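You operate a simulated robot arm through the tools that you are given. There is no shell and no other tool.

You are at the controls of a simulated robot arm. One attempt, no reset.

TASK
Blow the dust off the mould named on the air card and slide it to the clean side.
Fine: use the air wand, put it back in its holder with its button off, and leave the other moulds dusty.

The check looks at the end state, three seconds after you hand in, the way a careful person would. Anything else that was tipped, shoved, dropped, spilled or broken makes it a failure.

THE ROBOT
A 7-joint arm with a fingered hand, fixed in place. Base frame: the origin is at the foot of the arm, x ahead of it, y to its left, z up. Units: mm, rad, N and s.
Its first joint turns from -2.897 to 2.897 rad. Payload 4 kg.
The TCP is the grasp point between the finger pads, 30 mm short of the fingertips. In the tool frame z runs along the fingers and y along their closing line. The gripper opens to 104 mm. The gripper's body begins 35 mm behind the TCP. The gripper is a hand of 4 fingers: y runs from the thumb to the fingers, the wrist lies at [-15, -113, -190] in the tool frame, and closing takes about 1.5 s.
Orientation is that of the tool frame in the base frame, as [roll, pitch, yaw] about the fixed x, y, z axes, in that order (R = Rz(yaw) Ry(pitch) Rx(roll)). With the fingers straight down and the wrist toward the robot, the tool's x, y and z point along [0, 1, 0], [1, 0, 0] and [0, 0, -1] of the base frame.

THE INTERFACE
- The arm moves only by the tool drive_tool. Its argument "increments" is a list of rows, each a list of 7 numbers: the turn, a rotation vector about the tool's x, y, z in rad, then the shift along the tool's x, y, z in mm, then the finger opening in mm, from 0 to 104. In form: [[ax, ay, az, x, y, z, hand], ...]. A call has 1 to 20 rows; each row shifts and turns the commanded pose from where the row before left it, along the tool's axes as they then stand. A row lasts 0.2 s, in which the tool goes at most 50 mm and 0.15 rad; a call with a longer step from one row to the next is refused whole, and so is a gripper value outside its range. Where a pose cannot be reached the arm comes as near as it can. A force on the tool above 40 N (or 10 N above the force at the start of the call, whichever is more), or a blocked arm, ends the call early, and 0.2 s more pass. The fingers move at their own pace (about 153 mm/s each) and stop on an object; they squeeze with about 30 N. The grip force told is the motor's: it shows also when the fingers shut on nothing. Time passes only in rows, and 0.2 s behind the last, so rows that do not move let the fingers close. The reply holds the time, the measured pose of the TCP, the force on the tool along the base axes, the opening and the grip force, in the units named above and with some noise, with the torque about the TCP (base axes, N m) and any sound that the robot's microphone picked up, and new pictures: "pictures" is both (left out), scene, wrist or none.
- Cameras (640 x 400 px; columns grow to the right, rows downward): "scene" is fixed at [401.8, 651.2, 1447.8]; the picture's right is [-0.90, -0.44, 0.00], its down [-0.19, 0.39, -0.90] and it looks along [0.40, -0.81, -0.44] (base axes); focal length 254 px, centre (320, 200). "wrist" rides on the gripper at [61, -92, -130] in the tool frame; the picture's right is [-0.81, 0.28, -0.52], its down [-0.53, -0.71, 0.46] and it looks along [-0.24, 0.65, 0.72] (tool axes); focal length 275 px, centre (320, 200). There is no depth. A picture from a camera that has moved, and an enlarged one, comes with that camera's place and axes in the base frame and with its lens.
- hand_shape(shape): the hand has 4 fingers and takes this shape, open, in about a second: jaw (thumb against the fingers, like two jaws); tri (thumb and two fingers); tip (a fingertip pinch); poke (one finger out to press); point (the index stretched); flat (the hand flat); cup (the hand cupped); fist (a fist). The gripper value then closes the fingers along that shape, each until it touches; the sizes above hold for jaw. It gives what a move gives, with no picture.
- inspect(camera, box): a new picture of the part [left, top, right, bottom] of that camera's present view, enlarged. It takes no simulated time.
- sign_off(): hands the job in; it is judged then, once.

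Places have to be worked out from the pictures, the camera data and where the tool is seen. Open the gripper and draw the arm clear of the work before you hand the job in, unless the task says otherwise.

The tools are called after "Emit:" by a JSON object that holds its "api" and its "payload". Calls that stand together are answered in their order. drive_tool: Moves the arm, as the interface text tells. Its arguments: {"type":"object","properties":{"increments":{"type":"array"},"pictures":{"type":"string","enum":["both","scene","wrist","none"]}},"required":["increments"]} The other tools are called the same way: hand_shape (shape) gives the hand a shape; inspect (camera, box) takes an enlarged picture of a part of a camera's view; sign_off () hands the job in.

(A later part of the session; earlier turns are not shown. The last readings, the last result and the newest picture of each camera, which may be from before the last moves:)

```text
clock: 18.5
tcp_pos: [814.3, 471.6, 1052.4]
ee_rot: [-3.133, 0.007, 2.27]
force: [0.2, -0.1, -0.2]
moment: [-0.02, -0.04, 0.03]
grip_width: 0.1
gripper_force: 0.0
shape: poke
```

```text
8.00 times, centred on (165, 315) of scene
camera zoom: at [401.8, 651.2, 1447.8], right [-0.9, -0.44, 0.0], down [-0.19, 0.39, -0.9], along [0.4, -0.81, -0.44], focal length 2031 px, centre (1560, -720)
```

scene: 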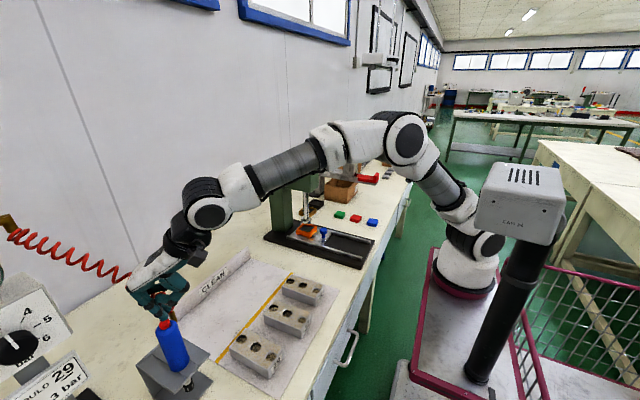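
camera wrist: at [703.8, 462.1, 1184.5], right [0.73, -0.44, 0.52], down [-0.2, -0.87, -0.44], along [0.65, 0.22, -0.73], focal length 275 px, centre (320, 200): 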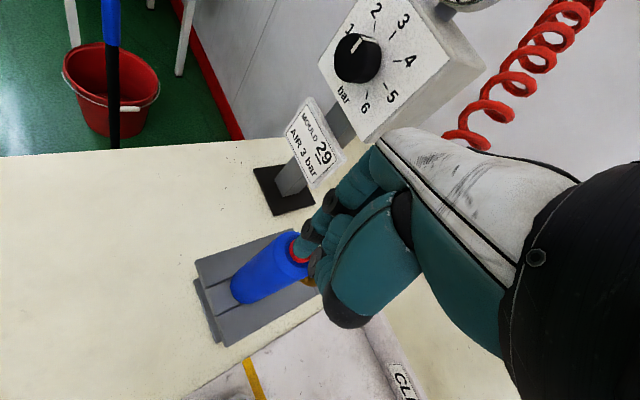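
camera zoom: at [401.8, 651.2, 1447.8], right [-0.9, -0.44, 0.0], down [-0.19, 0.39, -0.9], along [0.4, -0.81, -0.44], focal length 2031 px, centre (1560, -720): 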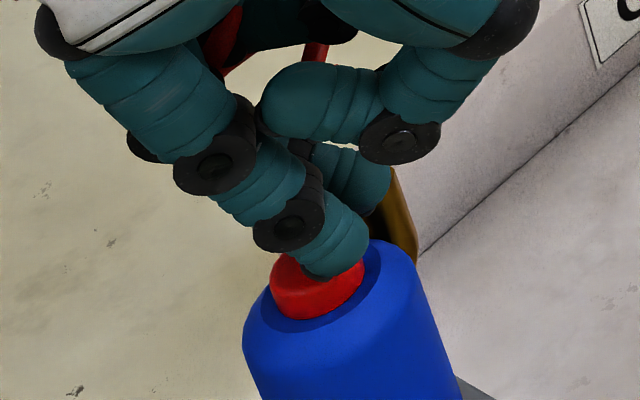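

The fingertip overlays the button top in both views but still no force. I continue in small steps until there is contact.

Emit:
{"api": "drive_tool", "payload": {"increments": [[0, 0, 0, 0, 0, 1, 104], [0, 0, 0, 0, 0, 1, 104]], "pictures": "none"}}

Emit:
{"api": "inspect", "payload": {"camera": "scene", "box": [135, 290, 195, 340]}}

```text
clock: 19.1
tcp_pos: [814.1, 470.8, 1050.6]
ee_rot: [-3.133, 0.01, 2.269]
force: [0.8, 0.1, -0.8]
moment: [-0.02, 0.03, 0.0]
grip_width: 0.2
gripper_force: 0.0
shape: poke
```

```text
8.00 times, centred on (165, 315) of scene
camera zoom: at [401.8, 651.2, 1447.8], right [-0.9, -0.44, 0.0], down [-0.19, 0.39, -0.9], along [0.4, -0.81, -0.44], focal length 2031 px, centre (1560, -720)
```

zoom: 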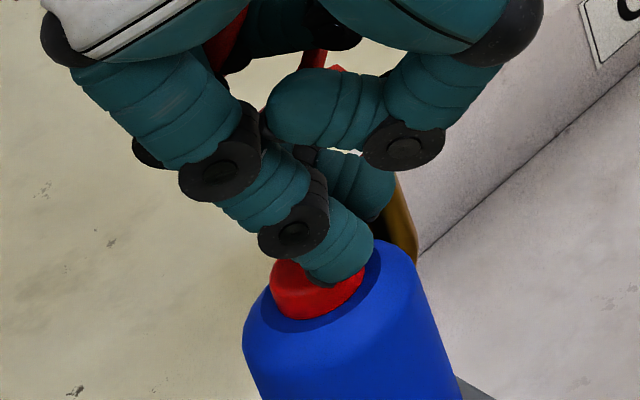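

TCP y has drifted about 3 mm (473.6→470.8) while descending, with no force. I'll hold still briefly to see whether it settles.

Emit:
{"api": "drive_tool", "payload": {"increments": [[0, 0, 0, 0, 0, 0, 104], [0, 0, 0, 0, 0, 0, 104]], "pictures": "wrist"}}

Emit:
{"api": "inspect", "payload": {"camera": "wrist", "box": [270, 210, 340, 290]}}

```text
clock: 19.7
tcp_pos: [812.5, 471.9, 1050.6]
ee_rot: [-3.132, 0.009, 2.267]
force: [-0.1, 0.0, 0.4]
moment: [-0.02, 0.0, -0.02]
grip_width: 0.3
gripper_force: 0.0
shape: poke
camera wrist: at [703.2, 461.7, 1180.7], right [0.73, -0.44, 0.52], down [-0.2, -0.87, -0.44], along [0.65, 0.22, -0.73], focal length 275 px, centre (320, 200)
```

wrist: 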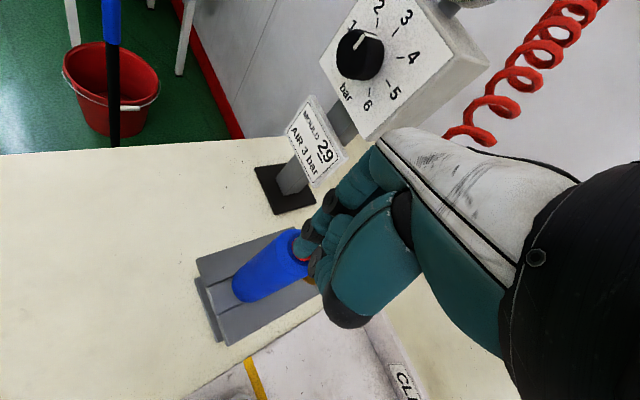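

```text
5.00 times, centred on (305, 250) of wrist
camera zoom: at [703.2, 461.7, 1180.7], right [0.73, -0.44, 0.52], down [-0.2, -0.87, -0.44], along [0.65, 0.22, -0.73], focal length 1376 px, centre (395, -50)
```

zoom: 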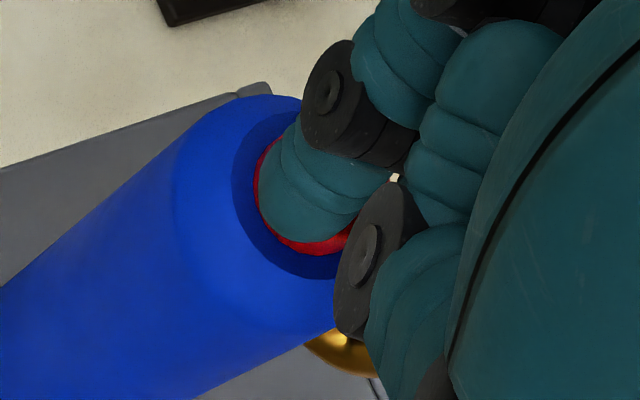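

Noise is about ±1 mm, so it is steady. Re-triangulating the fingertip's centre puts it about 8 mm above the button top and ~4 mm toward the robot, i.e. just about to touch; I'll shift 4 mm outward and press on.

Emit:
{"api": "drive_tool", "payload": {"increments": [[0, 0, 0, -0.8, 4, -1, 104], [0, 0, 0, 0, 0, 1, 104], [0, 0, 0, 0, 0, 1, 104], [0, 0, 0, 0, 0, 1, 104]], "pictures": "none"}}

```text
clock: 20.7
tcp_pos: [817.9, 474.9, 1047.9]
ee_rot: [-3.132, 0.009, 2.268]
force: [0.2, -0.7, -0.1]
moment: [-0.02, 0.01, 0.01]
grip_width: 0.0
gripper_force: 0.1
shape: poke
```

Emit:
{"api": "drive_tool", "payload": {"increments": [[0, 0, 0, 0, 0, 1, 104], [0, 0, 0, 0, 0, 1, 104]], "pictures": "none"}}

Emit:
{"api": "inspect", "payload": {"camera": "scene", "box": [135, 290, 195, 340]}}

Emit:
{"api": "inspect", "payload": {"camera": "wrist", "box": [270, 210, 340, 290]}}

```text
clock: 21.3
tcp_pos: [818.2, 475.1, 1046.3]
ee_rot: [-3.132, 0.009, 2.269]
force: [0.8, -0.4, 0.1]
moment: [-0.01, 0.01, -0.01]
grip_width: 0.0
gripper_force: 0.2
shape: poke
```

```text
8.00 times, centred on (165, 315) of scene
camera zoom: at [401.8, 651.2, 1447.8], right [-0.9, -0.44, 0.0], down [-0.19, 0.39, -0.9], along [0.4, -0.81, -0.44], focal length 2031 px, centre (1560, -720)
```

zoom: 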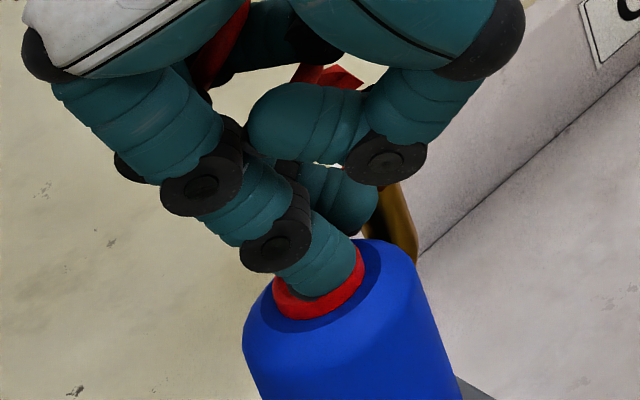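

```text
5.00 times, centred on (305, 250) of wrist
camera zoom: at [707.2, 464.5, 1176.7], right [0.73, -0.44, 0.52], down [-0.2, -0.87, -0.44], along [0.65, 0.22, -0.73], focal length 1376 px, centre (395, -50)
```

zoom: 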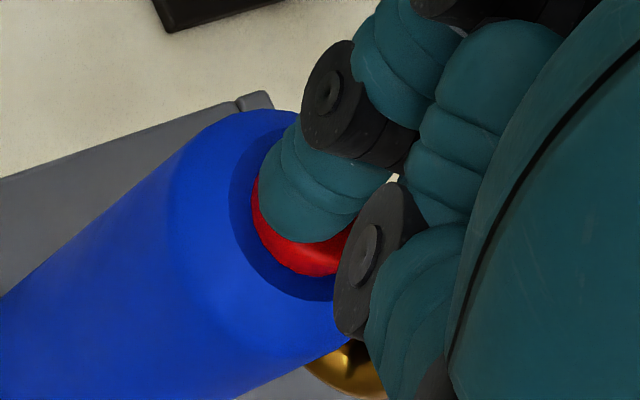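

In the scene view the fingertip now sits squarely over the button. Still no force, so I continue down slowly.

Emit:
{"api": "drive_tool", "payload": {"increments": [[0, 0, 0, 0, 0, 1, 104], [0, 0, 0, 0, 0, 1, 104], [0, 0, 0, 0, 0, 1, 104]], "pictures": "none"}}

```text
clock: 22.1
tcp_pos: [816.7, 474.4, 1043.7]
ee_rot: [-3.135, 0.008, 2.268]
force: [0.0, 0.6, 2.9]
moment: [0.04, -0.01, 0.01]
grip_width: 0.0
gripper_force: 0.1
shape: poke
heard: click
```

A click was heard with about 3 N of force: the button has been pressed. I'll lift straight off and look/listen to see whether the air stays on.

Emit:
{"api": "drive_tool", "payload": {"increments": [[0, 0, 0, 0, 0, -4, 104], [0, 0, 0, 0, 0, -8, 104], [0, 0, 0, 0, 0, -15, 104], [0, 0, 0, 0, 0, -20, 104], [0, 0, 0, 0, 0, 0, 104]], "pictures": "both"}}

Emit:
{"api": "inspect", "payload": {"camera": "scene", "box": [130, 280, 220, 400]}}

Emit:
{"api": "inspect", "payload": {"camera": "wrist", "box": [180, 200, 340, 360]}}

```text
clock: 23.3
tcp_pos: [816.7, 475.0, 1091.7]
ee_rot: [-3.131, 0.009, 2.268]
force: [-0.4, -0.5, -0.4]
moment: [0.0, -0.01, 0.03]
grip_width: 0.1
gripper_force: 0.1
shape: poke
camera wrist: at [707.1, 464.5, 1222.3], right [0.73, -0.44, 0.52], down [-0.2, -0.87, -0.44], along [0.65, 0.22, -0.73], focal length 275 px, centre (320, 200)
```

scene: 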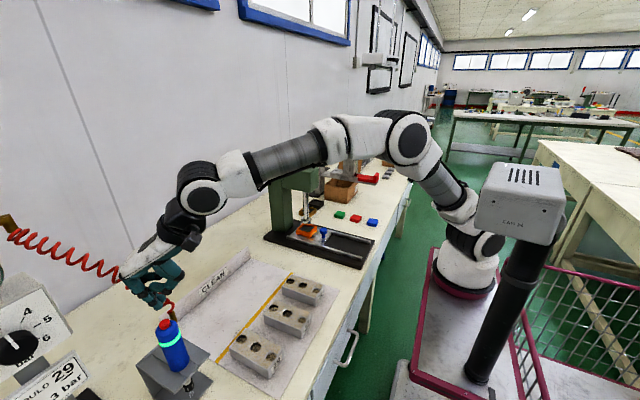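
wrist: 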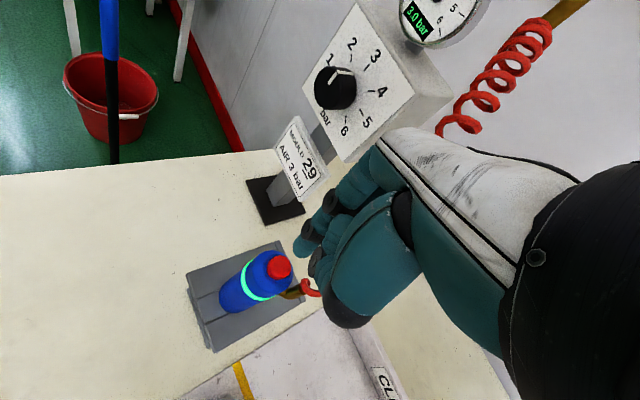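

```text
3.33 times, centred on (175, 340) of scene
camera zoom: at [401.8, 651.2, 1447.8], right [-0.9, -0.44, 0.0], down [-0.19, 0.39, -0.9], along [0.4, -0.81, -0.44], focal length 846 px, centre (803, -267)
```

zoom: 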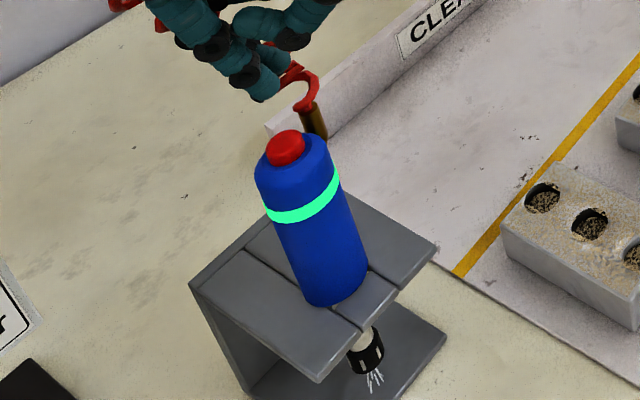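

```text
2.50 times, centred on (260, 280) of wrist
camera zoom: at [707.1, 464.5, 1222.3], right [0.73, -0.44, 0.52], down [-0.2, -0.87, -0.44], along [0.65, 0.22, -0.73], focal length 688 px, centre (470, 0)
```

zoom: 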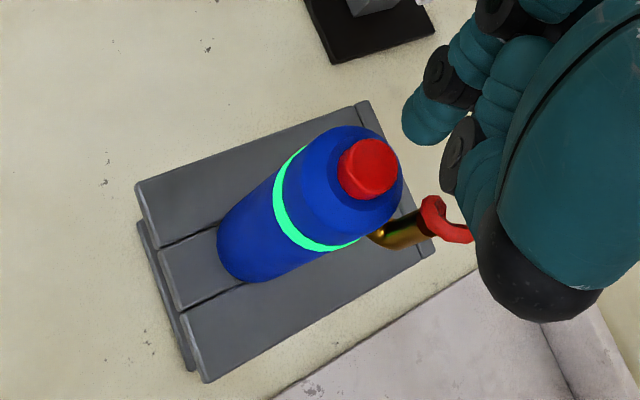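

The wand is on: a green ring lights up and air streaks show at the nozzle, so the button latches. I'll return to the jaw shape here above the wand and look at how the fingers are spaced before grasping.

Emit:
{"api": "hand_shape", "payload": {"shape": "tri"}}

Emit:
{"api": "inspect", "payload": {"camera": "scene", "box": [100, 220, 220, 340]}}

Emit:
{"api": "inspect", "payload": {"camera": "wrist", "box": [180, 100, 460, 380]}}

```text
clock: 24.2
tcp_pos: [817.2, 475.2, 1091.2]
ee_rot: [-3.132, 0.01, 2.268]
force: [0.2, -0.5, -0.3]
moment: [0.0, 0.01, 0.02]
grip_width: 103.9
gripper_force: 0.2
shape: tri
```

```text
3.33 times, centred on (160, 280) of scene
camera zoom: at [401.8, 651.2, 1447.8], right [-0.9, -0.44, 0.0], down [-0.19, 0.39, -0.9], along [0.4, -0.81, -0.44], focal length 846 px, centre (853, -67)
```

zoom: 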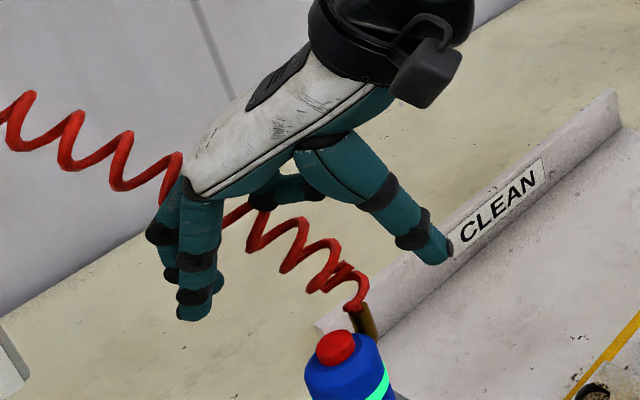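

```text
1.43 times, centred on (320, 240) of wrist
camera zoom: at [707.1, 464.6, 1222.0], right [0.73, -0.44, 0.52], down [-0.2, -0.87, -0.44], along [0.65, 0.22, -0.73], focal length 393 px, centre (320, 143)
```

zoom: 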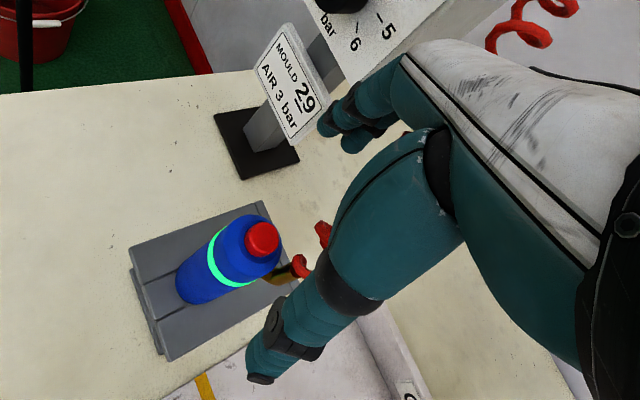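

In the tri shape the folded third finger would sit right above the brass elbow's top (z≈1018), so I compare with the jaw shape from the same spot.

Emit:
{"api": "hand_shape", "payload": {"shape": "jaw"}}

Emit:
{"api": "inspect", "payload": {"camera": "scene", "box": [100, 220, 220, 340]}}

Emit:
{"api": "inspect", "payload": {"camera": "wrist", "box": [200, 130, 380, 380]}}

```text
clock: 25.1
tcp_pos: [817.0, 475.1, 1091.4]
ee_rot: [-3.133, 0.01, 2.27]
force: [-0.6, 0.4, 1.2]
moment: [0.05, -0.02, 0.0]
grip_width: 104.1
gripper_force: 0.1
shape: jaw
```

```text
3.33 times, centred on (160, 280) of scene
camera zoom: at [401.8, 651.2, 1447.8], right [-0.9, -0.44, 0.0], down [-0.19, 0.39, -0.9], along [0.4, -0.81, -0.44], focal length 846 px, centre (853, -67)
```

zoom: 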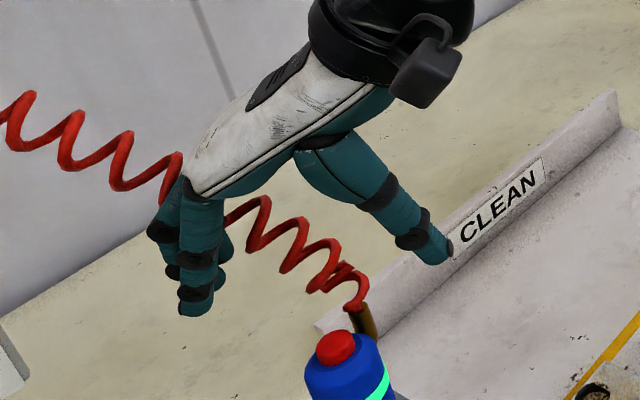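

```text
1.60 times, centred on (290, 255) of wrist
camera zoom: at [707.1, 464.6, 1222.0], right [0.73, -0.44, 0.52], down [-0.2, -0.87, -0.44], along [0.65, 0.22, -0.73], focal length 440 px, centre (368, 112)
```

zoom: 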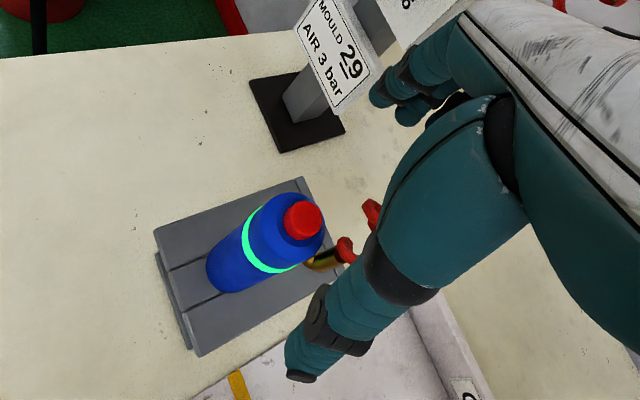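

I'll use the tri grip (thumb against two fingers) but lean the hand 0.35 rad so the folded finger clears the brass elbow, centre it on the wand axis and come down part-way to check clearances.

Emit:
{"api": "hand_shape", "payload": {"shape": "tri"}}

Emit:
{"api": "drive_tool", "payload": {"increments": [[0, -0.117, 0, 0, 0, 0, 104], [0, -0.117, 0, 0, 0, 0, 104], [0, -0.117, 0, 0, 0, 0, 104], [0, 0, 0, 3.25, 1.85, -1.2, 104], [0, 0, 0, 3.25, 1.85, -1.2, 104], [0, 0, 0, 7.9, 0, 21.6, 104], [0, 0, 0, 7.9, 0, 21.6, 104], [0, 0, 0, 0, 0, 0, 104]], "pictures": "both"}}

Emit:
{"api": "inspect", "payload": {"camera": "scene", "box": [100, 240, 220, 360]}}

Emit:
{"api": "inspect", "payload": {"camera": "wrist", "box": [200, 130, 400, 380]}}

```text
clock: 26.0
tcp_pos: [816.0, 475.3, 1093.0]
ee_rot: [-3.133, 0.008, 2.269]
force: [-0.5, -0.1, -0.3]
moment: [0.02, 0.01, 0.0]
grip_width: 104.1
gripper_force: 0.1
shape: tri
```

```text
clock: 27.8
tcp_pos: [815.6, 480.7, 1044.4]
ee_rot: [-3.13, 0.36, 2.274]
force: [0.8, -0.4, 0.0]
moment: [-0.06, 0.03, -0.02]
grip_width: 104.2
gripper_force: 0.0
shape: tri
camera wrist: at [678.8, 502.4, 1145.2], right [0.59, -0.26, 0.77], down [-0.13, -0.96, -0.23], along [0.8, 0.04, -0.6], focal length 275 px, centre (320, 200)
```

scene: 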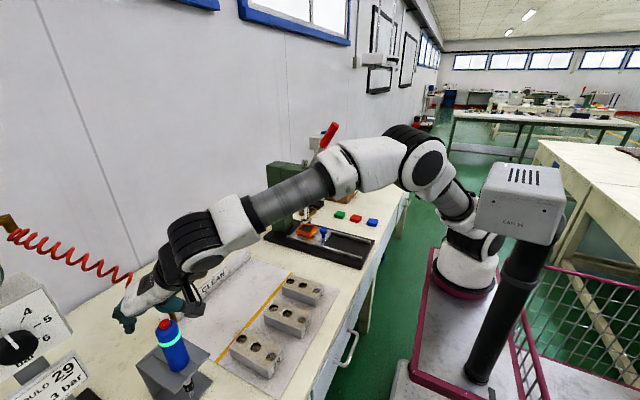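
wrist: 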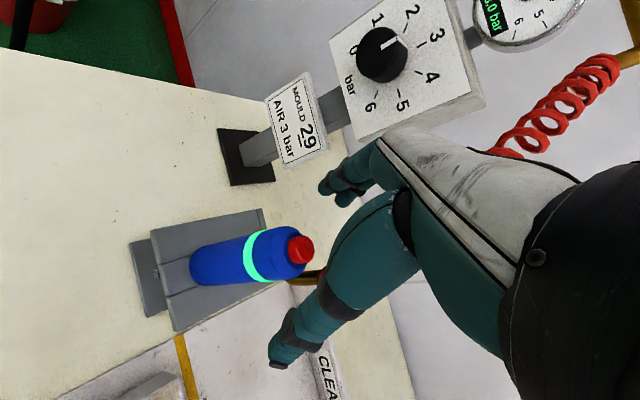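

```text
3.33 times, centred on (160, 300) of scene
camera zoom: at [401.8, 651.2, 1447.8], right [-0.9, -0.44, 0.0], down [-0.19, 0.39, -0.9], along [0.4, -0.81, -0.44], focal length 846 px, centre (853, -133)
```

zoom: 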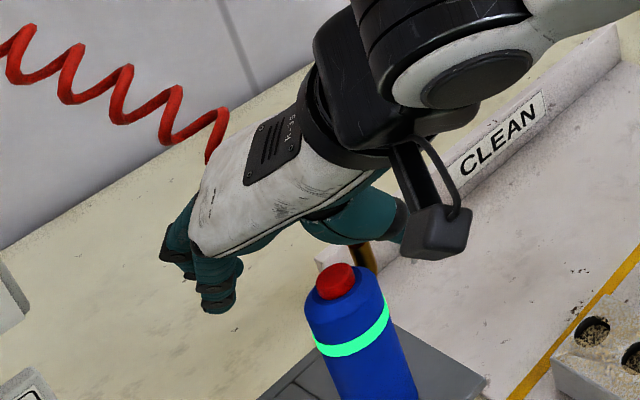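

```text
1.60 times, centred on (300, 255) of wrist
camera zoom: at [678.8, 502.4, 1145.2], right [0.59, -0.26, 0.77], down [-0.13, -0.96, -0.23], along [0.8, 0.04, -0.6], focal length 440 px, centre (352, 112)
```

zoom: 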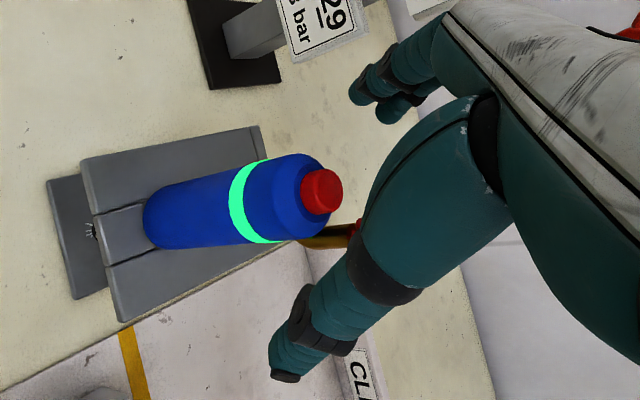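

The tilt is in place and the wand's top lines up with the grasp centre in both views. I'll descend in steps toward z≈998 with the fingers open.

Emit:
{"api": "drive_tool", "payload": {"increments": [[0, 0, 0, 4.1, 0, 11.3, 104], [0, 0, 0, 4.1, 0, 11.3, 104], [0, 0, 0, 3.1, 0, 8.5, 104], [0, 0, 0, 0, 0, 0, 104]], "pictures": "both"}}

Emit:
{"api": "inspect", "payload": {"camera": "scene", "box": [100, 250, 220, 370]}}

Emit:
{"api": "inspect", "payload": {"camera": "wrist", "box": [200, 130, 400, 380]}}

```text
clock: 28.8
tcp_pos: [815.6, 482.0, 1011.7]
ee_rot: [-3.133, 0.357, 2.27]
force: [0.6, -0.7, 0.1]
moment: [-0.02, 0.01, -0.03]
grip_width: 104.1
gripper_force: 0.0
shape: tri
camera wrist: at [679.5, 502.6, 1112.4], right [0.59, -0.26, 0.77], down [-0.12, -0.96, -0.23], along [0.8, 0.04, -0.6], focal length 275 px, centre (320, 200)
```

scene: 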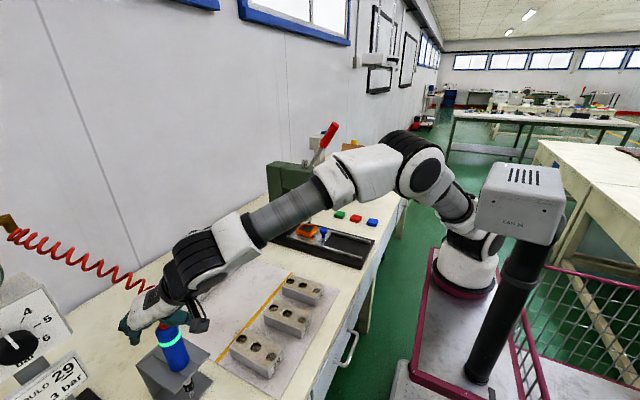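
wrist: 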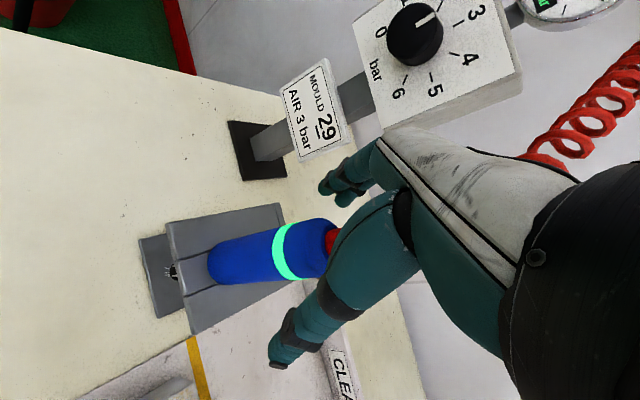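

```text
3.33 times, centred on (160, 310) of scene
camera zoom: at [401.8, 651.2, 1447.8], right [-0.9, -0.44, 0.0], down [-0.19, 0.39, -0.9], along [0.4, -0.81, -0.44], focal length 846 px, centre (853, -167)
```

zoom: 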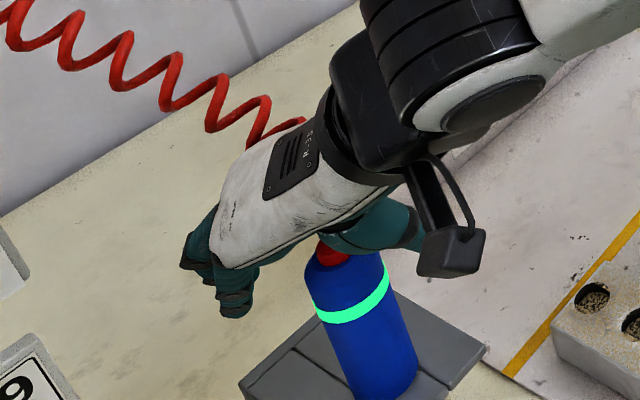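

```text
1.60 times, centred on (300, 255) of wrist
camera zoom: at [679.5, 502.6, 1112.4], right [0.59, -0.26, 0.77], down [-0.12, -0.96, -0.23], along [0.8, 0.04, -0.6], focal length 440 px, centre (352, 112)
```

zoom: 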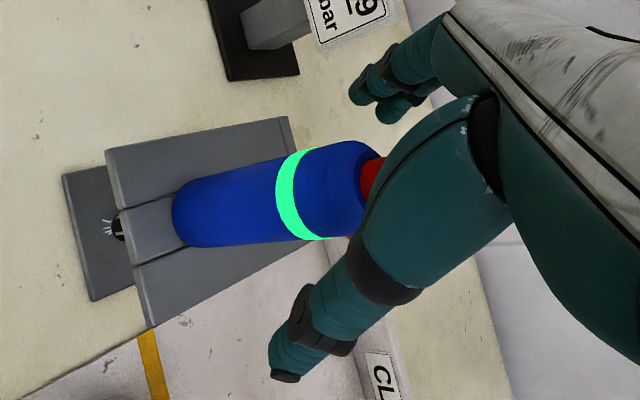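

Clear so far, with the button 4 mm above the grasp centre and no force. I'll go down the last 14 mm.

Emit:
{"api": "drive_tool", "payload": {"increments": [[0, 0, 0, 2.4, 0, 6.6, 104], [0, 0, 0, 2.4, 0, 6.6, 104], [0, 0, 0, 0, 0, 0, 104]], "pictures": "wrist"}}

Emit:
{"api": "inspect", "payload": {"camera": "scene", "box": [120, 270, 210, 370]}}

```text
clock: 29.6
tcp_pos: [815.4, 480.9, 998.2]
ee_rot: [-3.134, 0.359, 2.272]
force: [0.4, 0.1, 0.1]
moment: [0.01, 0.01, 0.01]
grip_width: 103.8
gripper_force: 0.0
shape: tri
camera wrist: at [679.4, 502.7, 1098.8], right [0.59, -0.26, 0.77], down [-0.12, -0.96, -0.23], along [0.8, 0.04, -0.6], focal length 275 px, centre (320, 200)
```

wrist: 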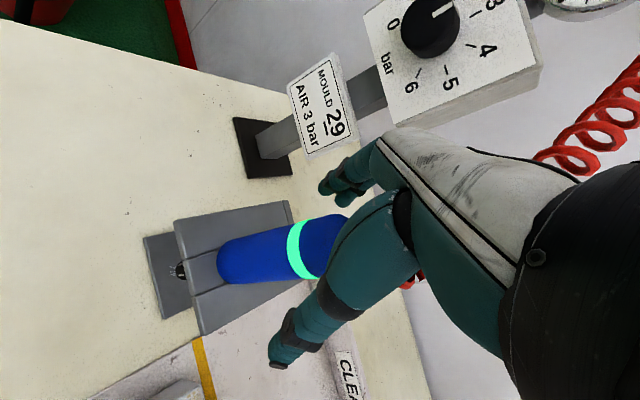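

```text
4.00 times, centred on (165, 320) of scene
camera zoom: at [401.8, 651.2, 1447.8], right [-0.9, -0.44, 0.0], down [-0.19, 0.39, -0.9], along [0.4, -0.81, -0.44], focal length 1016 px, centre (940, -280)
```

zoom: 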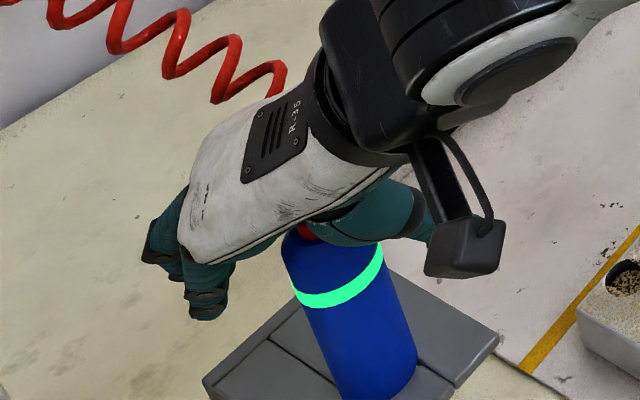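

I'm at z 998 with no contact. Now I close the fingers gradually onto the wand.

Emit:
{"api": "drive_tool", "payload": {"increments": [[0, 0, 0, 0, 0, 0, 85], [0, 0, 0, 0, 0, 0, 70], [0, 0, 0, 0, 0, 0, 60], [0, 0, 0, 0, 0, 0, 52], [0, 0, 0, 0, 0, 0, 46]], "pictures": "wrist"}}

Emit:
{"api": "inspect", "payload": {"camera": "scene", "box": [120, 270, 210, 370]}}

```text
clock: 30.8
tcp_pos: [817.0, 482.1, 998.4]
ee_rot: [-3.132, 0.36, 2.272]
force: [0.5, -0.1, -0.8]
moment: [-0.02, 0.0, 0.0]
grip_width: 46.4
gripper_force: 0.0
shape: tri
camera wrist: at [679.5, 502.7, 1098.9], right [0.59, -0.26, 0.77], down [-0.12, -0.96, -0.23], along [0.8, 0.04, -0.6], focal length 275 px, centre (320, 200)
```

wrist: 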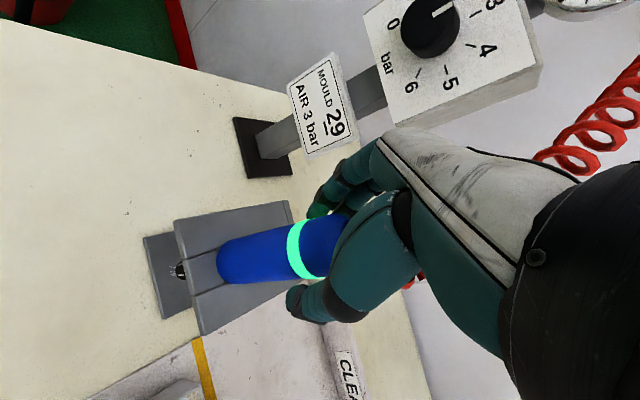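

```text
4.00 times, centred on (165, 320) of scene
camera zoom: at [401.8, 651.2, 1447.8], right [-0.9, -0.44, 0.0], down [-0.19, 0.39, -0.9], along [0.4, -0.81, -0.44], focal length 1016 px, centre (940, -280)
```

zoom: 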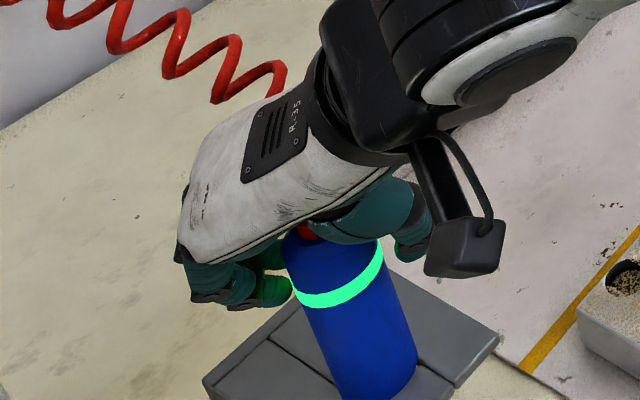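

The fingers are nearly touching at 46 mm. I continue closing to grip.

Emit:
{"api": "drive_tool", "payload": {"increments": [[0, 0, 0, 0, 0, 0, 42], [0, 0, 0, 0, 0, 0, 38], [0, 0, 0, 0, 0, 0, 30], [0, 0, 0, 0, 0, 0, 15], [0, 0, 0, 0, 0, 0, 0], [0, 0, 0, 0, 0, 0, 0]], "pictures": "wrist"}}

Emit:
{"api": "inspect", "payload": {"camera": "scene", "box": [120, 270, 210, 370]}}

Emit:
{"api": "inspect", "payload": {"camera": "wrist", "box": [150, 180, 380, 350]}}

```text
clock: 32.2
tcp_pos: [815.7, 482.3, 998.9]
ee_rot: [-3.131, 0.361, 2.273]
force: [0.6, -0.2, -0.1]
moment: [0.05, 0.02, -0.05]
grip_width: 29.6
gripper_force: 29.6
shape: tri
camera wrist: at [679.6, 502.7, 1098.7], right [0.59, -0.26, 0.77], down [-0.12, -0.96, -0.23], along [0.8, 0.04, -0.6], focal length 275 px, centre (320, 200)
```

wrist: 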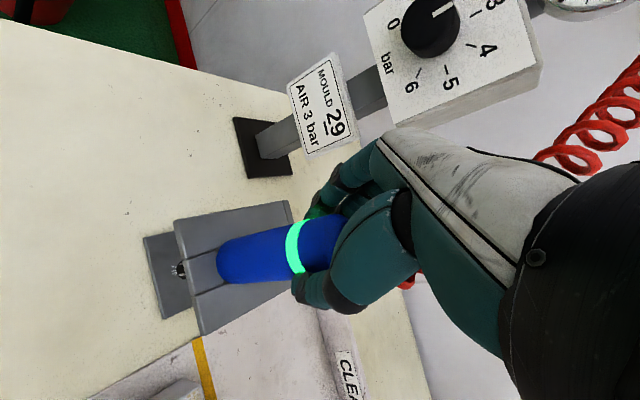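

```text
4.00 times, centred on (165, 320) of scene
camera zoom: at [401.8, 651.2, 1447.8], right [-0.9, -0.44, 0.0], down [-0.19, 0.39, -0.9], along [0.4, -0.81, -0.44], focal length 1016 px, centre (940, -280)
```

zoom: 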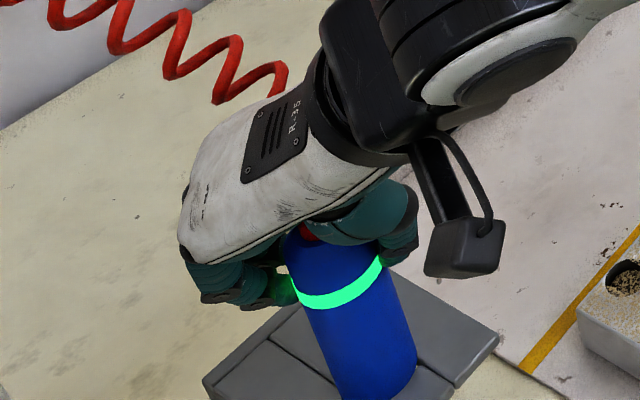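

```text
2.35 times, centred on (265, 265) of wrist
camera zoom: at [679.6, 502.7, 1098.7], right [0.59, -0.26, 0.77], down [-0.12, -0.96, -0.23], along [0.8, 0.04, -0.6], focal length 648 px, centre (449, 47)
```

zoom: 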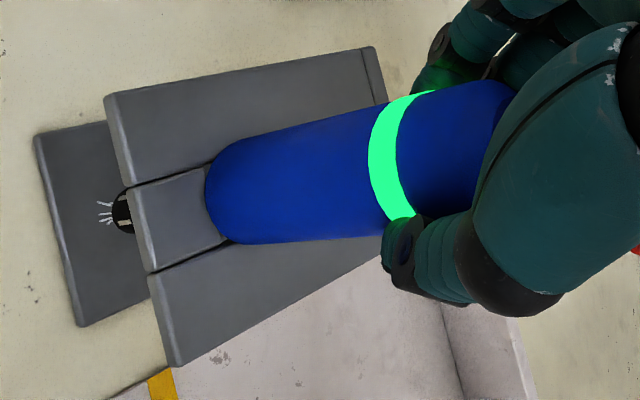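

The grip reads 29.6 N at the wand's ring and the wand stands upright. I'll lift gently by 20 mm first to test the hold.

Emit:
{"api": "drive_tool", "payload": {"increments": [[0, 0, 0, -1.76, 0, -4.7, 0], [0, 0, 0, -2.6, 0, -7, 0], [0, 0, 0, -2.6, 0, -7, 0], [0, 0, 0, 0, 0, 0, 0]], "pictures": "both"}}

Emit:
{"api": "inspect", "payload": {"camera": "scene", "box": [110, 250, 230, 400]}}

Emit:
{"api": "inspect", "payload": {"camera": "wrist", "box": [100, 160, 380, 380]}}

```text
clock: 33.2
tcp_pos: [816.7, 480.8, 1017.7]
ee_rot: [-3.131, 0.36, 2.272]
force: [0.4, 0.5, -2.6]
moment: [0.01, -0.02, -0.03]
grip_width: 29.5
gripper_force: 30.1
shape: tri
camera wrist: at [679.5, 502.7, 1118.6], right [0.59, -0.26, 0.77], down [-0.13, -0.96, -0.23], along [0.8, 0.04, -0.6], focal length 275 px, centre (320, 200)
```

scene: 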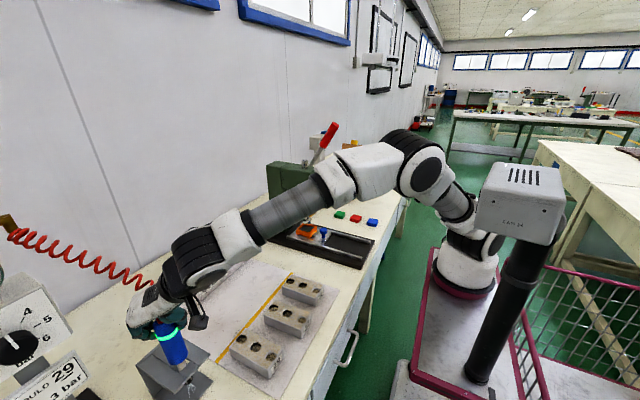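
wrist: 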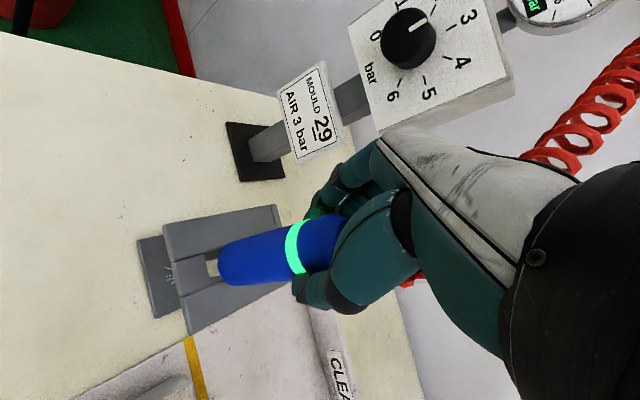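

```text
2.67 times, centred on (170, 325) of scene
camera zoom: at [401.8, 651.2, 1447.8], right [-0.9, -0.44, 0.0], down [-0.19, 0.39, -0.9], along [0.4, -0.81, -0.44], focal length 677 px, centre (720, -133)
```

zoom: 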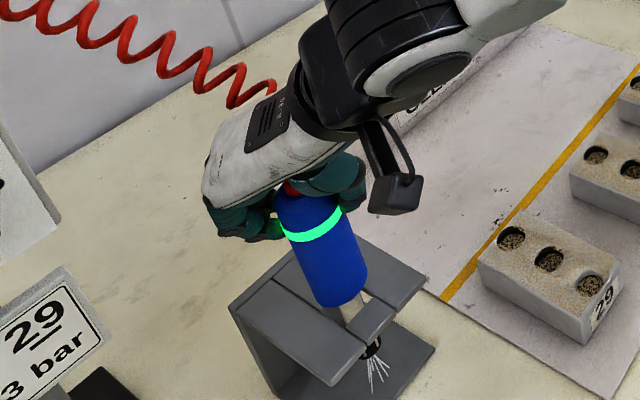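

```text
1.82 times, centred on (240, 270) of wrist
camera zoom: at [679.5, 502.7, 1118.6], right [0.59, -0.26, 0.77], down [-0.13, -0.96, -0.23], along [0.8, 0.04, -0.6], focal length 500 px, centre (466, 73)
```

zoom: 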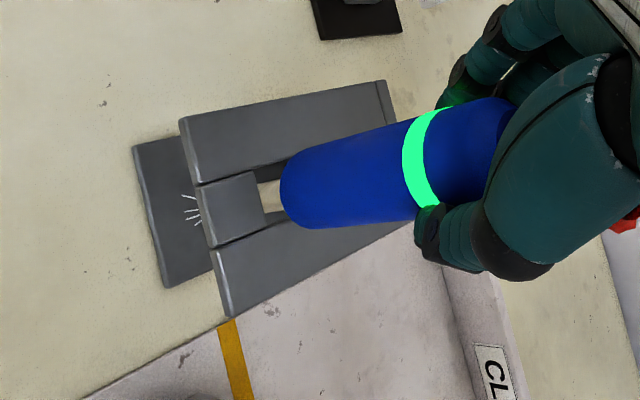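

The wand comes up cleanly with the hand (about 2.6 N weight) and the nozzle slides up through the hole. I'll lift another 105 mm so the nozzle clears the shelf.

Emit:
{"api": "drive_tool", "payload": {"increments": [[0, 0, 0, -5.3, 0, -14, 0], [0, 0, 0, -7.04, 0, -18.7, 0], [0, 0, 0, -7.04, 0, -18.7, 0], [0, 0, 0, -7.04, 0, -18.7, 0], [0, 0, 0, -7.04, 0, -18.7, 0], [0, 0, 0, -3.5, 0, -9.4, 0], [0, 0, 0, 0, 0, 0, 0]], "pictures": "both"}}

Emit:
{"api": "inspect", "payload": {"camera": "scene", "box": [90, 210, 290, 400]}}

```text
clock: 34.8
tcp_pos: [817.5, 481.4, 1121.6]
ee_rot: [-3.132, 0.359, 2.273]
force: [0.0, 0.1, -1.3]
moment: [0.01, -0.03, 0.01]
grip_width: 29.4
gripper_force: 29.9
shape: tri
camera wrist: at [681.1, 502.3, 1222.6], right [0.59, -0.26, 0.77], down [-0.12, -0.96, -0.23], along [0.8, 0.04, -0.6], focal length 275 px, centre (320, 200)
```

scene: 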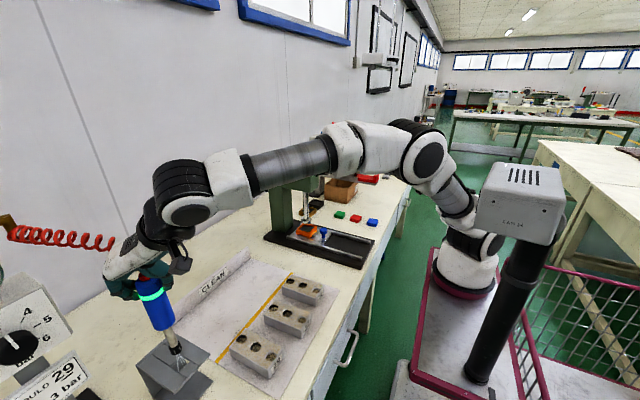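
wrist: 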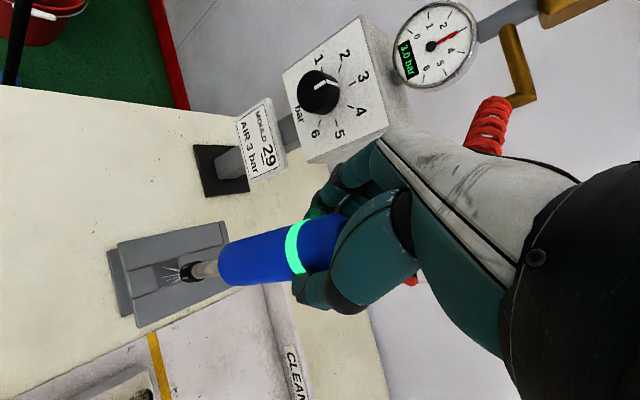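

```text
2.11 times, centred on (190, 305) of scene
camera zoom: at [401.8, 651.2, 1447.8], right [-0.9, -0.44, 0.0], down [-0.19, 0.39, -0.9], along [0.4, -0.81, -0.44], focal length 535 px, centre (594, -21)
```

zoom: 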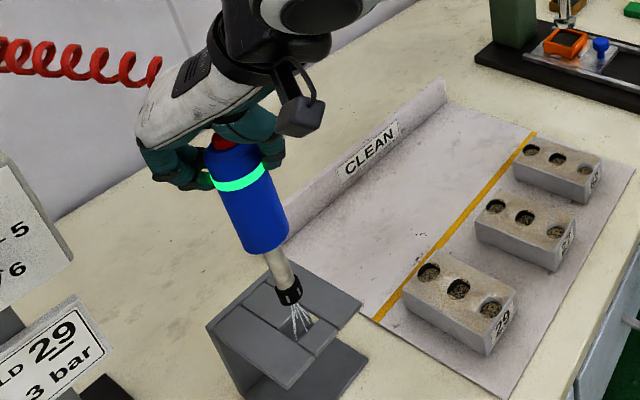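

The nozzle is clear above the shelf (tip ≈187 mm below the TCP) and blowing. I'll carry it at this height toward the far end of mould 29, around (780, 347).

Emit:
{"api": "drive_tool", "payload": {"increments": [[0, 0, 0, -14, -23, 5.3, 0], [0, 0, 0, -14, -23, 5.3, 0], [0, 0, 0, -14, -23, 5.3, 0], [0, 0, 0, -14, -23, 5.3, 0], [0, 0, 0, -14, -23, 5.3, 0], [0, 0, 0, 0, 0, 0, 0]], "pictures": "both"}}

Emit:
{"api": "inspect", "payload": {"camera": "scene", "box": [160, 210, 360, 400]}}

Emit:
{"api": "inspect", "payload": {"camera": "wrist", "box": [50, 180, 350, 400]}}

```text
clock: 36.2
tcp_pos: [777.2, 350.5, 1125.5]
ee_rot: [-3.132, 0.359, 2.271]
force: [-0.6, -0.2, -1.6]
moment: [-0.03, 0.01, -0.02]
grip_width: 29.3
gripper_force: 30.4
shape: tri
camera wrist: at [641.0, 370.8, 1226.1], right [0.59, -0.26, 0.77], down [-0.12, -0.96, -0.23], along [0.8, 0.04, -0.6], focal length 275 px, centre (320, 200)
```

scene: 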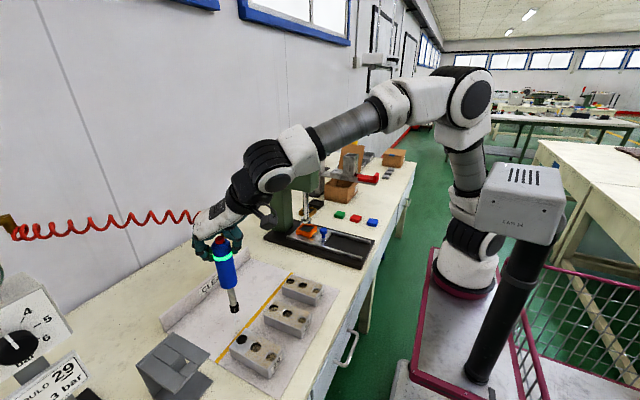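
wrist: 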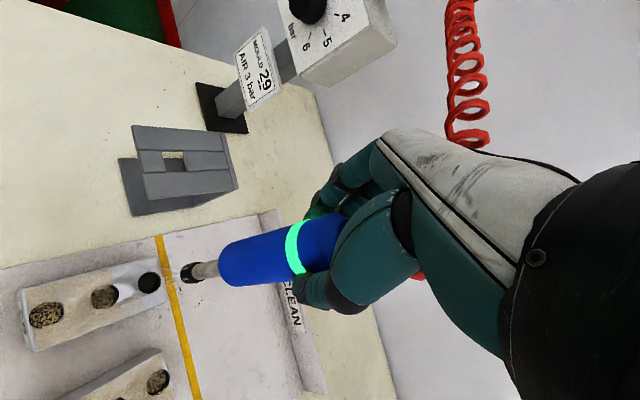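

```text
2.11 times, centred on (260, 305) of scene
camera zoom: at [401.8, 651.2, 1447.8], right [-0.9, -0.44, 0.0], down [-0.19, 0.39, -0.9], along [0.4, -0.81, -0.44], focal length 535 px, centre (446, -21)
```

zoom: 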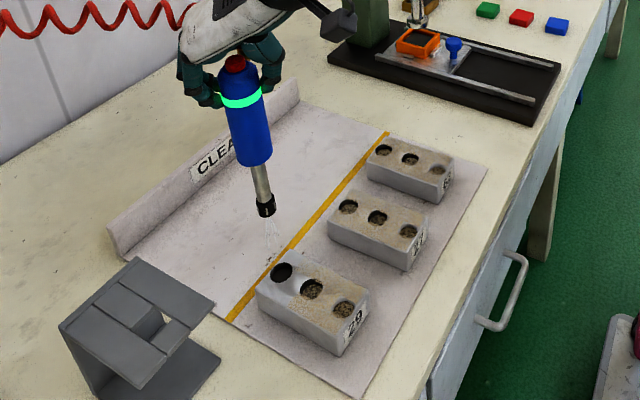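

```text
1.82 times, centred on (200, 290) of wrist
camera zoom: at [641.0, 370.8, 1226.1], right [0.59, -0.26, 0.77], down [-0.12, -0.96, -0.23], along [0.8, 0.04, -0.6], focal length 500 px, centre (538, 36)
```

zoom: 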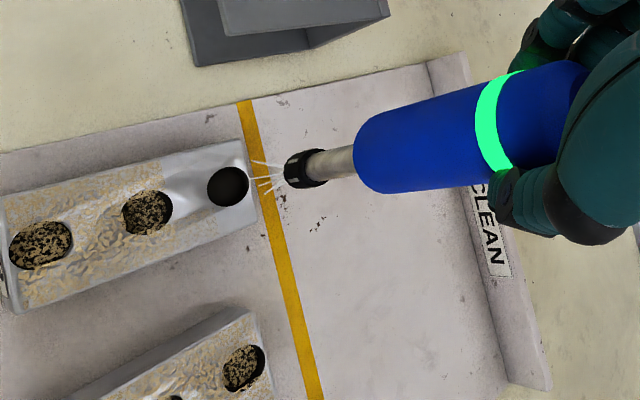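

The far third of mould 29 is already clean while mould 27 is untouched. I'll lower the nozzle to narrow the jet and sweep slowly along the mould's centreline toward the robot.

Emit:
{"api": "drive_tool", "payload": {"increments": [[0, 0, 0, 7.2, -4.7, 24, 0], [0, 0, 0, 7.2, -4.7, 24, 0], [0, 0, 0, 0, 0, 0, 0], [0, 0, 0, 7.24, -9.17, -2.72, 0], [0, 0, 0, 7.24, -9.17, -2.72, 0], [0, 0, 0, 7.24, -9.17, -2.72, 0], [0, 0, 0, 7.24, -9.17, -2.72, 0], [0, 0, 0, 0, 0, 0, 0]], "pictures": "both"}}

Emit:
{"api": "inspect", "payload": {"camera": "scene", "box": [200, 240, 340, 400]}}

Emit:
{"api": "inspect", "payload": {"camera": "wrist", "box": [50, 180, 350, 400]}}

```text
clock: 38.0
tcp_pos: [723.0, 341.7, 1072.6]
ee_rot: [-3.132, 0.359, 2.273]
force: [0.3, 0.3, -2.1]
moment: [0.01, 0.02, -0.01]
grip_width: 28.9
gripper_force: 30.5
shape: tri
camera wrist: at [586.2, 362.7, 1174.3], right [0.59, -0.26, 0.77], down [-0.12, -0.96, -0.23], along [0.8, 0.04, -0.6], focal length 275 px, centre (320, 200)
```

scene: 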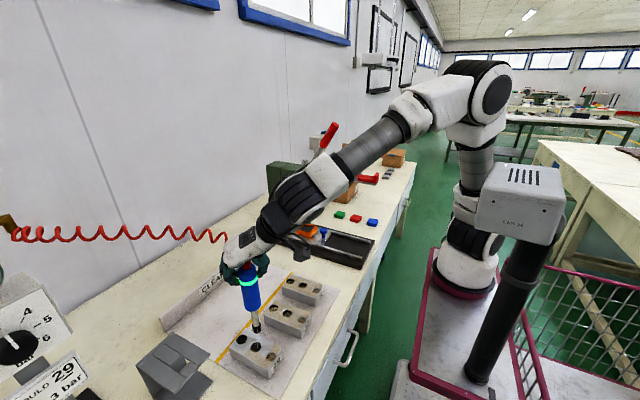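
wrist: 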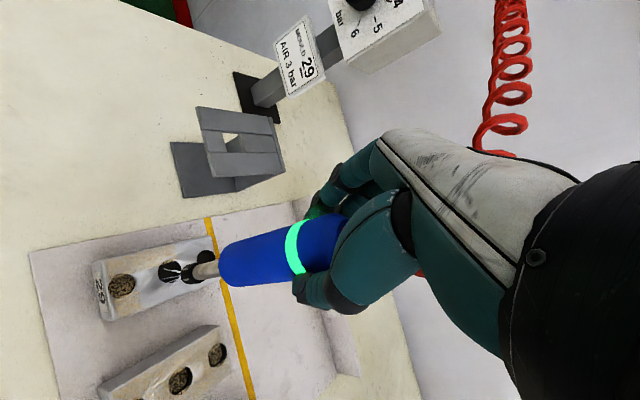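

```text
2.50 times, centred on (270, 320) of scene
camera zoom: at [401.8, 651.2, 1447.8], right [-0.9, -0.44, 0.0], down [-0.19, 0.39, -0.9], along [0.4, -0.81, -0.44], focal length 635 px, centre (445, -100)
```

zoom: 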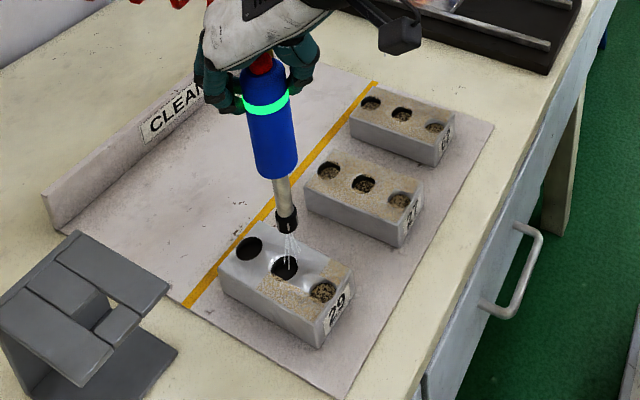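

```text
1.82 times, centred on (200, 290) of wrist
camera zoom: at [586.2, 362.7, 1174.3], right [0.59, -0.26, 0.77], down [-0.12, -0.96, -0.23], along [0.8, 0.04, -0.6], focal length 500 px, centre (538, 36)
```

zoom: 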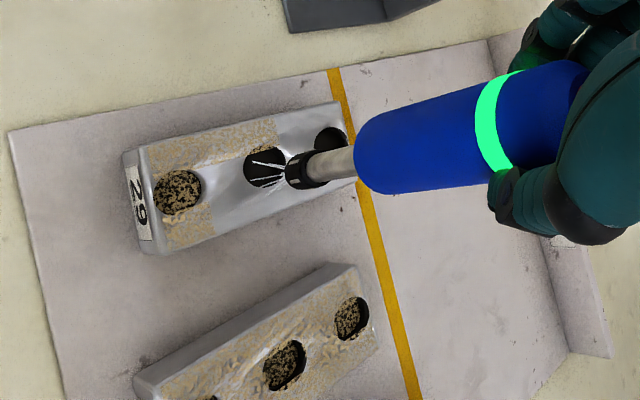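

The middle hole and right side are clean; a patch on the left-middle and the label end remain. I'll sweep the left side, then the near end.

Emit:
{"api": "drive_tool", "payload": {"increments": [[0, 0, 0, -2.4, 12.3, 0.9, 0], [0, 0, 0, -2.4, 12.3, 0.9, 0], [0, 0, 0, 0, 0, 0, 0], [0, 0, 0, 7.24, -9.17, -2.72, 0], [0, 0, 0, 7.24, -9.17, -2.72, 0], [0, 0, 0, 7.24, -9.17, -2.72, 0], [0, 0, 0, 7.24, -9.17, -2.72, 0], [0, 0, 0, 7.24, -9.17, -2.72, 0], [0, 0, 0, 0, 0, 0, 0], [0, 0, 0, -7.8, -7.1, 2.9, 0], [0, 0, 0, -7.8, -7.1, 2.9, 0], [0, 0, 0, 0, 0, 0, 0]], "pictures": "both"}}

Emit:
{"api": "inspect", "payload": {"camera": "scene", "box": [200, 240, 340, 400]}}

Emit:
{"api": "inspect", "payload": {"camera": "wrist", "box": [50, 180, 350, 400]}}

```text
clock: 40.6
tcp_pos: [685.1, 332.4, 1074.3]
ee_rot: [-3.13, 0.36, 2.273]
force: [-0.2, 0.6, -2.1]
moment: [-0.01, -0.01, 0.0]
grip_width: 29.2
gripper_force: 30.2
shape: tri
camera wrist: at [549.2, 353.1, 1175.3], right [0.59, -0.26, 0.77], down [-0.12, -0.96, -0.23], along [0.8, 0.04, -0.6], focal length 275 px, centre (320, 200)
```

scene: 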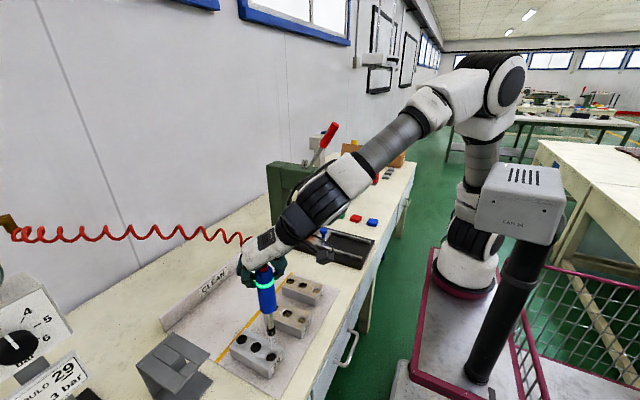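
wrist: 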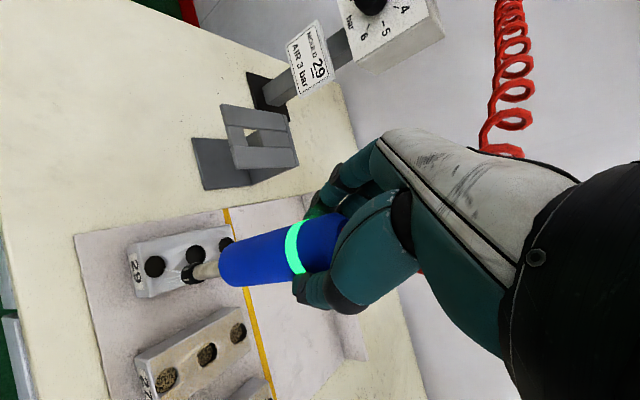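

```text
2.50 times, centred on (270, 320) of scene
camera zoom: at [401.8, 651.2, 1447.8], right [-0.9, -0.44, 0.0], down [-0.19, 0.39, -0.9], along [0.4, -0.81, -0.44], focal length 635 px, centre (445, -100)
```

zoom: 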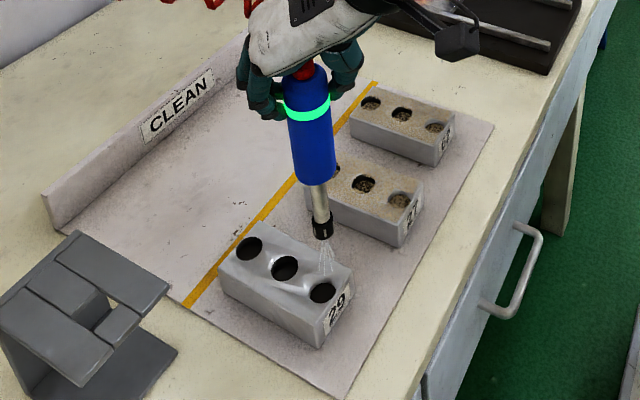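

```text
1.82 times, centred on (200, 290) of wrist
camera zoom: at [549.2, 353.1, 1175.3], right [0.59, -0.26, 0.77], down [-0.12, -0.96, -0.23], along [0.8, 0.04, -0.6], focal length 500 px, centre (538, 36)
```

zoom: 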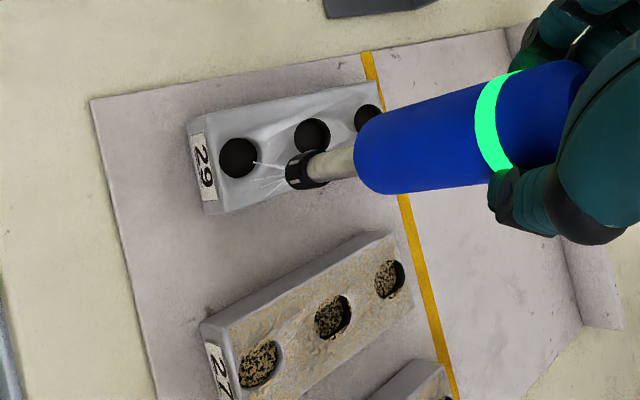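

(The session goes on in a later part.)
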